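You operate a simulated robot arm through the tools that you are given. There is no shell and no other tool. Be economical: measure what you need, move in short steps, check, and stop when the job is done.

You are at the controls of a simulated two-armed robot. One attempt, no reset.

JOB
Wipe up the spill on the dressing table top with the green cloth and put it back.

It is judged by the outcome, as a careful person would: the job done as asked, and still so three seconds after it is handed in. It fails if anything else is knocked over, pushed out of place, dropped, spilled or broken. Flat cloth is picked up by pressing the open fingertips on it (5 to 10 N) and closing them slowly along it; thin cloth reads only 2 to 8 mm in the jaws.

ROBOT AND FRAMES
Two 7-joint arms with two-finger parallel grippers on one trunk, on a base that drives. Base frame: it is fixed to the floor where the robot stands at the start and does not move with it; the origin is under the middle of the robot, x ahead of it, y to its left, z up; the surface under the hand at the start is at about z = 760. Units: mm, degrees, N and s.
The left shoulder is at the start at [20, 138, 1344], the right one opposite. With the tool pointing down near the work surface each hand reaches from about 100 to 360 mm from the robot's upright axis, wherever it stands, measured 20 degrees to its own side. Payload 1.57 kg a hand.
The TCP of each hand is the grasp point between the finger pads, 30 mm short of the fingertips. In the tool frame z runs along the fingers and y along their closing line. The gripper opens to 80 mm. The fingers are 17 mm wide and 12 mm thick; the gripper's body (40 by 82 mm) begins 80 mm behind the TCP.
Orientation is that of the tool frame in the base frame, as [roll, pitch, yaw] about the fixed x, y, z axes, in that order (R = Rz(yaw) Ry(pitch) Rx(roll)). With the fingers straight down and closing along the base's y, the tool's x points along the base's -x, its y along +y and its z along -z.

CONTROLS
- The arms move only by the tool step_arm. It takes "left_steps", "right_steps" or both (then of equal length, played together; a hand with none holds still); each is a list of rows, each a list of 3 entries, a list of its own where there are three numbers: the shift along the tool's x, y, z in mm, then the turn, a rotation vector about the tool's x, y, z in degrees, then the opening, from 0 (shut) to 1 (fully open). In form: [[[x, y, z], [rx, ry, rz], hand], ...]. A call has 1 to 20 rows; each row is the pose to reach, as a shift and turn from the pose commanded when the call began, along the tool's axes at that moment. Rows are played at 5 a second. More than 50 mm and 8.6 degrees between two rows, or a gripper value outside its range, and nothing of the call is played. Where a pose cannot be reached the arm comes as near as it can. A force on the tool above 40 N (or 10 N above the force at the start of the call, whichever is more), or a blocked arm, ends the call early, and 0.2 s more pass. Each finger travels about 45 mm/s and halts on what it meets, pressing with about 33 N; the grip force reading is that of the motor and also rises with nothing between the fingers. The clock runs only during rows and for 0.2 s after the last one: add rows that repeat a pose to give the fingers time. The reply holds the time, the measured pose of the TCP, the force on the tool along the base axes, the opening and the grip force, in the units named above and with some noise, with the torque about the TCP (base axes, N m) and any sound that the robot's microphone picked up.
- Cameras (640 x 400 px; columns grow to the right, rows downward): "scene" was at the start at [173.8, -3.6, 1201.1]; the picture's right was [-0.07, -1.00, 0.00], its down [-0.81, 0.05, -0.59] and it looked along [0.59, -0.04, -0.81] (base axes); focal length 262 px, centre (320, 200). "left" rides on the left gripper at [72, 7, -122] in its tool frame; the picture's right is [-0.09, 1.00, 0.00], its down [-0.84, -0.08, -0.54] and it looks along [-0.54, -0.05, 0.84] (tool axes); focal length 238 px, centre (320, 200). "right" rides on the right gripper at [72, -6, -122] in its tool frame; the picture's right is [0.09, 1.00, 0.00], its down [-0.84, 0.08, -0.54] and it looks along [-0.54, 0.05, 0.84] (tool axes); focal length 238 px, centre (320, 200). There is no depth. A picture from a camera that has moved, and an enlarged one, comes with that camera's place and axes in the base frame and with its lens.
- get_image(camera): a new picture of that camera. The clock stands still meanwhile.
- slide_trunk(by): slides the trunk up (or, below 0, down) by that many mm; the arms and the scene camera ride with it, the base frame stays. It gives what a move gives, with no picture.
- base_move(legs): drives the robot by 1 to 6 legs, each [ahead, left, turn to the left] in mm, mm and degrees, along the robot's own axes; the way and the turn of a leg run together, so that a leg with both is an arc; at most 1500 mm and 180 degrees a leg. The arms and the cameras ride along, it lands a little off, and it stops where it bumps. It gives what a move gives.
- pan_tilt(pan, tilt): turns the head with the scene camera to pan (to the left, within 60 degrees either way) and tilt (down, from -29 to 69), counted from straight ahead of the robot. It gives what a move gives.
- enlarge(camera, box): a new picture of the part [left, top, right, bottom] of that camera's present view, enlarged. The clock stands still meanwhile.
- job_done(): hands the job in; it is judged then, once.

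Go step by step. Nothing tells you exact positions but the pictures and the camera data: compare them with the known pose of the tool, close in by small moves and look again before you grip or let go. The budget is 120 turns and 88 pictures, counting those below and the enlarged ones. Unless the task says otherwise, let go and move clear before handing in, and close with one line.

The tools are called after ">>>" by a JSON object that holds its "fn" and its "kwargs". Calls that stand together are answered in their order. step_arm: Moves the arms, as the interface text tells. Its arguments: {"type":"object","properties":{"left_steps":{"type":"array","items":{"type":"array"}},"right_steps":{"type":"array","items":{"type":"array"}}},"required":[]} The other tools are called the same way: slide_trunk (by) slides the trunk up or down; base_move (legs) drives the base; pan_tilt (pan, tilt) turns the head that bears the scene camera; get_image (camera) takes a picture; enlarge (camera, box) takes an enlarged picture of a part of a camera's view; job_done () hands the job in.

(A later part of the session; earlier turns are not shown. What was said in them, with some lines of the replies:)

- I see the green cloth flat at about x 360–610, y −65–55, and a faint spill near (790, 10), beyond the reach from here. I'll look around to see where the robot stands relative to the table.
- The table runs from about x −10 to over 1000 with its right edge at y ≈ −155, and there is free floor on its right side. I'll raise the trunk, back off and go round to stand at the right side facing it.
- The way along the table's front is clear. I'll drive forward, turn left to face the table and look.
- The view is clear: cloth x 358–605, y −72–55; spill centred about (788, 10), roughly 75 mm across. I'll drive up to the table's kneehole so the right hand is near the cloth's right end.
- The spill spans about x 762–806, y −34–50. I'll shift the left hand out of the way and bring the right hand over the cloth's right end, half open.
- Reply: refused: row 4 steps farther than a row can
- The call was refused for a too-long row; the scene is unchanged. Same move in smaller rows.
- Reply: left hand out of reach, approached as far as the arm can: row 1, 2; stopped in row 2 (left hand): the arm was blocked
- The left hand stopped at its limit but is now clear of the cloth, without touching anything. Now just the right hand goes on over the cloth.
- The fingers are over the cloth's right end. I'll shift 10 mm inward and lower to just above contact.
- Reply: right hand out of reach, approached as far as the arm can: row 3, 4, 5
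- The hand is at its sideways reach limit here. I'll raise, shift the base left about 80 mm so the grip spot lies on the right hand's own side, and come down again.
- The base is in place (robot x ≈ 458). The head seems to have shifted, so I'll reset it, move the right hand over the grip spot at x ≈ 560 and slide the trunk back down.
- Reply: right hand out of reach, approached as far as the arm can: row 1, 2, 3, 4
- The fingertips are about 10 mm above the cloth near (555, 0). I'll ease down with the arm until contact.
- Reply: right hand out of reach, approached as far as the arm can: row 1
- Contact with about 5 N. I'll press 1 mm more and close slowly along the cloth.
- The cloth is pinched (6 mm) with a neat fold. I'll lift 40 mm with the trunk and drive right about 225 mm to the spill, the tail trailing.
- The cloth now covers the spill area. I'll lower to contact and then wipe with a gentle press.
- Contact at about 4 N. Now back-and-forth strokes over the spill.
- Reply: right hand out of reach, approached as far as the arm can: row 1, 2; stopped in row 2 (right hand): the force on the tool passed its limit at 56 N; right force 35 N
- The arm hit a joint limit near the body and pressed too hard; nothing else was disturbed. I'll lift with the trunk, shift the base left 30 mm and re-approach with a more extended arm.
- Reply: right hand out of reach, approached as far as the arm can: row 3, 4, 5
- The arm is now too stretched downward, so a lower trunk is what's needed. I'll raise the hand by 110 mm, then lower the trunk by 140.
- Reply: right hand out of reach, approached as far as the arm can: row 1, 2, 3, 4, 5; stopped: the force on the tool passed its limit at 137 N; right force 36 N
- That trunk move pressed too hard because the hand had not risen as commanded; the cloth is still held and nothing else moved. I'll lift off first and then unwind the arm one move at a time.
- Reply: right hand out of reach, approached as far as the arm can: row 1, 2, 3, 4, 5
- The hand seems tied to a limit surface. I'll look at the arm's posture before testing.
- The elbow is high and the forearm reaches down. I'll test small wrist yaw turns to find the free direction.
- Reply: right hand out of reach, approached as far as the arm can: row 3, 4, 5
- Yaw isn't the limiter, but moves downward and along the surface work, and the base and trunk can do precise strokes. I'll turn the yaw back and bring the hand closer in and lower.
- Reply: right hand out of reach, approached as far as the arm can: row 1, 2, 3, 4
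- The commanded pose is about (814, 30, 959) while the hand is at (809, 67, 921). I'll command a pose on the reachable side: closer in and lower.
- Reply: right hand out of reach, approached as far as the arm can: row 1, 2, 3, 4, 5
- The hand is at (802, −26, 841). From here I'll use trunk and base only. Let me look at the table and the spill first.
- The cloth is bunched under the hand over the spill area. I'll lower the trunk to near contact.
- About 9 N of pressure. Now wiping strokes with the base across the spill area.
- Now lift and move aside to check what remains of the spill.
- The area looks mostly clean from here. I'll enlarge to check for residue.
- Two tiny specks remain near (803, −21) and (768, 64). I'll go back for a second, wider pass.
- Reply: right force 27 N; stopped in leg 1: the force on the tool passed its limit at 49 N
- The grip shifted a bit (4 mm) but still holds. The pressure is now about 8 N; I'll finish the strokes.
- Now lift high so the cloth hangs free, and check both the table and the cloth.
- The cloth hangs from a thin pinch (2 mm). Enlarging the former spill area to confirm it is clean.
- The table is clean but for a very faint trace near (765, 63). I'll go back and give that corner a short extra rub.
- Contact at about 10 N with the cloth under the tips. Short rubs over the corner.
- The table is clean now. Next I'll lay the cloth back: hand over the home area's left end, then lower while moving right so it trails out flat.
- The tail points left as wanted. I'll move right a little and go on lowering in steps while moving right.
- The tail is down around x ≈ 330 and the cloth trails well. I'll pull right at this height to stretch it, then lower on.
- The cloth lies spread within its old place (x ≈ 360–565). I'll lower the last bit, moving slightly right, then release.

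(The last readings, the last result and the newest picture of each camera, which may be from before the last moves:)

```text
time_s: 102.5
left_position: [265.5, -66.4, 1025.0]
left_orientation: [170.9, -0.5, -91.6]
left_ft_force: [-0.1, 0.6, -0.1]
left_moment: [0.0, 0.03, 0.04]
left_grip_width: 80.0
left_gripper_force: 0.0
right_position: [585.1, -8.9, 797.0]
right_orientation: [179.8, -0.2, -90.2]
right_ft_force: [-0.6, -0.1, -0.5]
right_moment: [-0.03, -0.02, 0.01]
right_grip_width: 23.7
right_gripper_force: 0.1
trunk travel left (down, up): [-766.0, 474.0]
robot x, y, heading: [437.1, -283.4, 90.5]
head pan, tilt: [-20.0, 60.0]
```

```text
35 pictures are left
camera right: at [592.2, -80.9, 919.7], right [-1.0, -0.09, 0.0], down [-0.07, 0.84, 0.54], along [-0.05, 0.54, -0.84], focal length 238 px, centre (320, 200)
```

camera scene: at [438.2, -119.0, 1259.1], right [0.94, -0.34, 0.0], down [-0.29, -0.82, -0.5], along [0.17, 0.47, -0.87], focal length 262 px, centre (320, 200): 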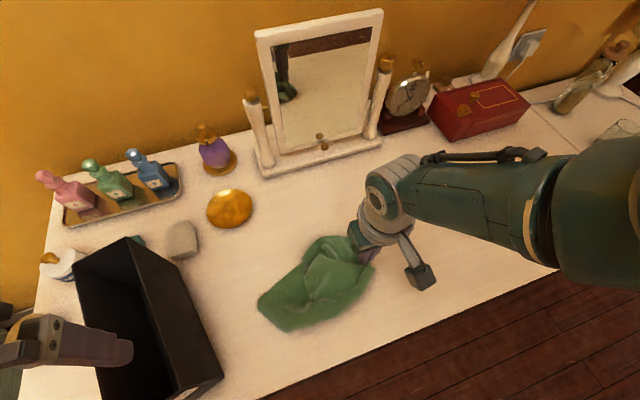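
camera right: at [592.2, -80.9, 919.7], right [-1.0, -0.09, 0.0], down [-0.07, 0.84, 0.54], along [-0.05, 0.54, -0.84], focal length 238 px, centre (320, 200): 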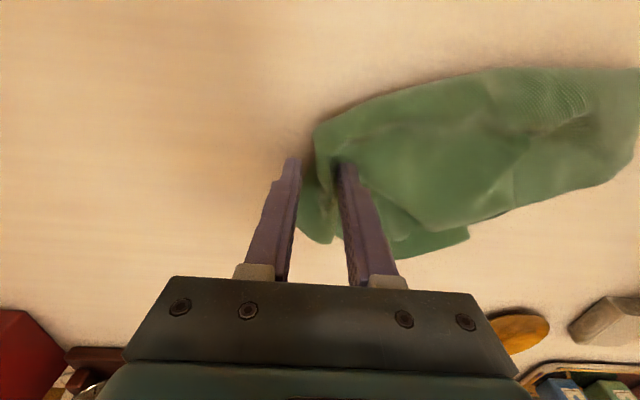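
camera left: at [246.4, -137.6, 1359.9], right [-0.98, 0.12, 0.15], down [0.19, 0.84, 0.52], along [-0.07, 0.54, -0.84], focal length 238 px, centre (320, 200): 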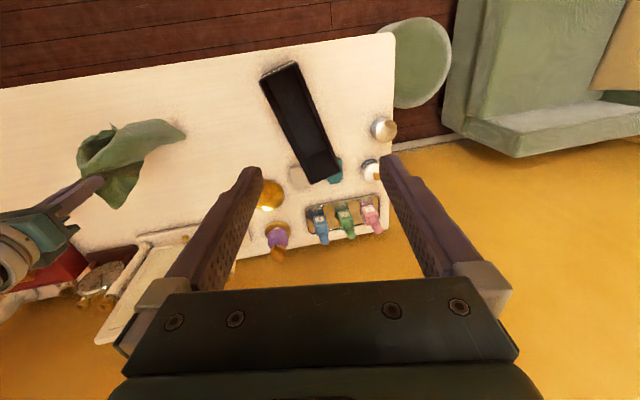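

Released. I'll raise straight up and look at the result.

>>> {"fn": "slide_trunk", "kwargs": {"by": 150}}

>>> {"fn": "get_image", "kwargs": {"camera": "right"}}

>>> {"fn": "pan_tilt", "kwargs": {"pan": 0, "tilt": 60}}

>>> {"fn": "get_image", "kwargs": {"camera": "scene"}}

```text
time_s: 104.3
left_position: [265.0, -66.2, 1174.8]
left_orientation: [170.8, -0.4, -91.6]
left_ft_force: [-0.3, 0.5, -0.3]
left_moment: [0.0, -0.04, 0.03]
left_grip_width: 80.1
left_gripper_force: 0.0
right_position: [585.8, -9.3, 946.7]
right_orientation: [179.8, -0.2, -90.2]
right_ft_force: [0.2, 0.8, 0.2]
right_moment: [0.0, -0.02, 0.02]
right_grip_width: 24.2
right_gripper_force: 0.0
trunk travel left (down, up): [-916.0, 324.0]
robot x, y, heading: [432.9, -282.9, 90.1]
head pan, tilt: [-20.0, 60.0]
```

```text
34 pictures are left
camera right: at [592.2, -80.9, 1069.6], right [-1.0, -0.09, 0.0], down [-0.07, 0.84, 0.54], along [-0.05, 0.54, -0.84], focal length 238 px, centre (320, 200)
```

right: 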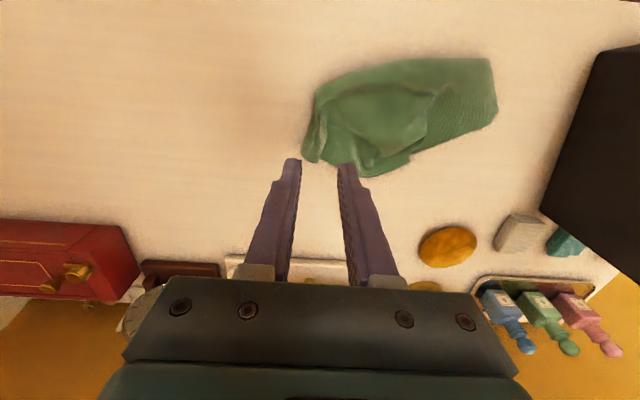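

```text
time_s: 105.1
left_position: [264.7, -66.0, 1174.7]
left_orientation: [170.9, -0.5, -91.7]
left_ft_force: [-0.5, -0.5, 0.1]
left_moment: [-0.01, -0.01, -0.01]
left_grip_width: 80.0
left_gripper_force: 0.0
right_position: [586.5, -8.8, 948.5]
right_orientation: [179.8, -0.1, -90.1]
right_ft_force: [-0.1, -0.2, 0.1]
right_moment: [0.0, -0.06, -0.01]
right_grip_width: 24.0
right_gripper_force: 0.0
trunk travel left (down, up): [-916.0, 324.0]
robot x, y, heading: [434.5, -283.2, 90.3]
head pan, tilt: [0.0, 60.0]
```

```text
33 pictures are left
camera scene: at [435.3, -115.0, 1391.1], right [1.0, 0.0, 0.0], down [0.0, -0.87, -0.5], along [0.0, 0.5, -0.87], focal length 262 px, centre (320, 200)
```

scene: 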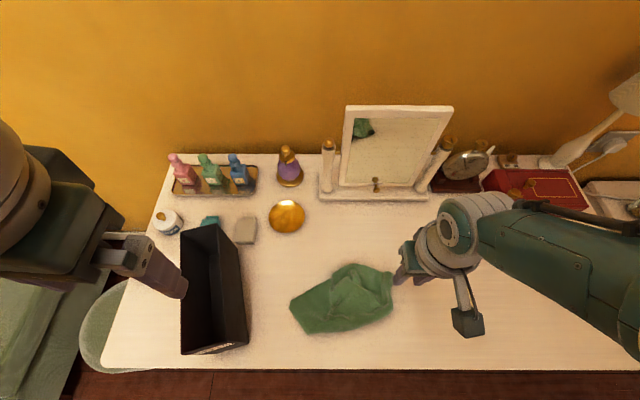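

The cloth is back in its place (centre about (490, −8), as before), the table is clean and everything else stands where it was. I'll back the robot clear and take a last look.

>>> {"fn": "base_move", "kwargs": {"legs": [[-250, 0, 0]]}}

>>> {"fn": "pan_tilt", "kwargs": {"pan": -10, "tilt": 45}}

>>> {"fn": "get_image", "kwargs": {"camera": "scene"}}

>>> {"fn": "get_image", "kwargs": {"camera": "right"}}

```text
time_s: 107.0
left_position: [266.4, -316.0, 1175.3]
left_orientation: [170.9, -0.5, -91.5]
left_ft_force: [0.7, 0.4, 0.3]
left_moment: [-0.01, -0.02, -0.04]
left_grip_width: 80.1
left_gripper_force: 0.0
right_position: [585.6, -256.7, 947.6]
right_orientation: [179.7, -0.2, -90.1]
right_ft_force: [0.3, 0.2, 0.6]
right_moment: [0.01, -0.02, 0.01]
right_grip_width: 23.9
right_gripper_force: 0.1
trunk travel left (down, up): [-916.0, 324.0]
robot x, y, heading: [434.6, -532.5, 90.2]
head pan, tilt: [0.0, 60.0]
```

```text
time_s: 107.7
left_position: [266.3, -314.4, 1174.9]
left_orientation: [170.9, -0.5, -91.5]
left_ft_force: [-1.1, -0.9, 0.1]
left_moment: [-0.03, 0.03, 0.02]
left_grip_width: 80.1
left_gripper_force: 0.1
right_position: [586.5, -256.5, 945.7]
right_orientation: [179.9, -0.1, -90.1]
right_ft_force: [0.3, 1.1, 0.1]
right_moment: [0.0, 0.0, 0.0]
right_grip_width: 24.0
right_gripper_force: 0.0
trunk travel left (down, up): [-916.0, 324.0]
robot x, y, heading: [435.8, -530.4, 90.6]
head pan, tilt: [-10.0, 45.0]
```

```text
32 pictures are left
camera scene: at [450.3, -349.8, 1410.5], right [0.99, -0.17, 0.0], down [-0.12, -0.7, -0.71], along [0.12, 0.7, -0.71], focal length 262 px, centre (320, 200)
```

scene: 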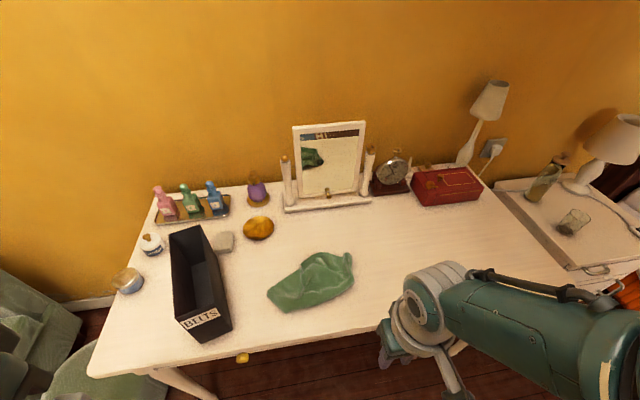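

```text
31 pictures are left
camera right: at [593.1, -328.6, 1069.7], right [-1.0, -0.09, 0.0], down [-0.07, 0.84, 0.54], along [-0.05, 0.54, -0.84], focal length 238 px, centre (320, 200)
```

right: 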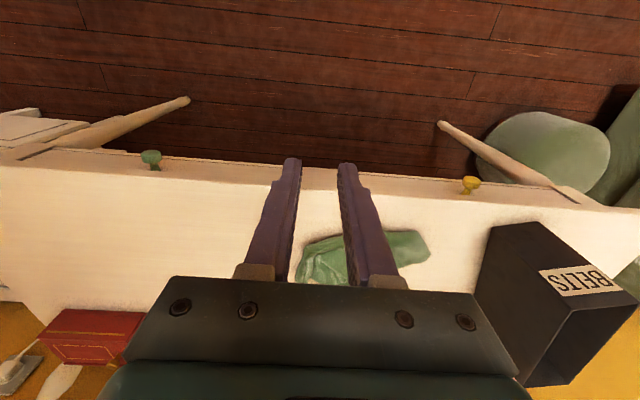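

The top is clean and the cloth is in place. One glass on the neighbouring table looks slanted; I'll enlarge to be sure it's only perspective.

>>> {"fn": "enlarge", "kwargs": {"camera": "scene", "box": [480, 100, 640, 280]}}

>>> {"fn": "enlarge", "kwargs": {"camera": "scene", "box": [80, 150, 480, 400]}}

```text
2.22 times, centred on (560, 190) of scene
camera zoom: at [450.3, -349.8, 1410.5], right [0.99, -0.17, 0.0], down [-0.12, -0.7, -0.71], along [0.12, 0.7, -0.71], focal length 582 px, centre (-213, 222)
```

zoom: 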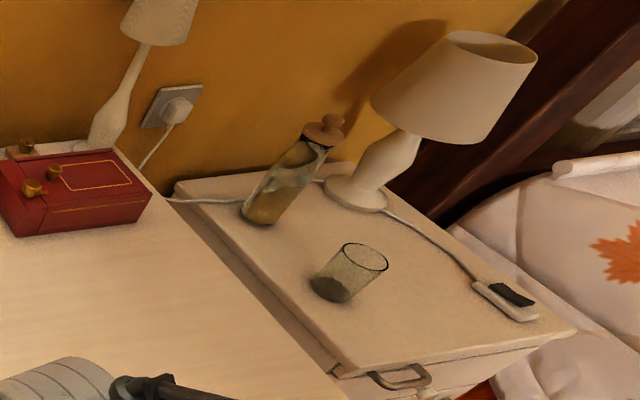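

```text
1.60 times, centred on (280, 275) of scene
camera zoom: at [450.3, -349.8, 1410.5], right [0.99, -0.17, 0.0], down [-0.12, -0.7, -0.71], along [0.12, 0.7, -0.71], focal length 419 px, centre (384, 80)
```

zoom: 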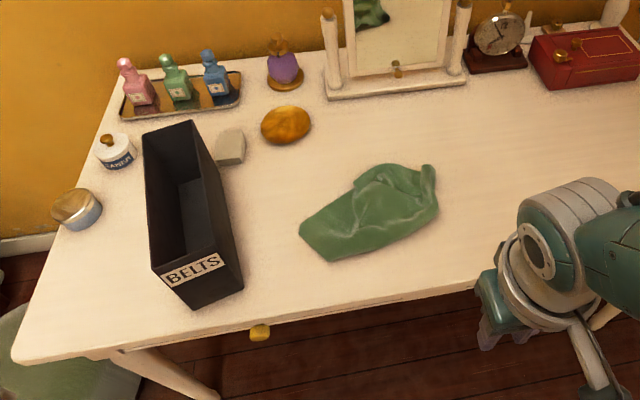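

The glass stands upright, so the slant was only perspective. The spill is gone, the cloth is back in its place and the robot is clear, so I'm handing the job in.

>>> {"fn": "job_done", "kwargs": {}}

```text
The job is handed in.
```

I wiped up the spill with the green cloth and put the cloth back in its place on the dressing table. It lies a little creased and folded rather than flat. Nothing else on the table looks moved, but during the work the hand pressed on the table harder than intended a few times, once at about 137 N. I saw no damage from it.
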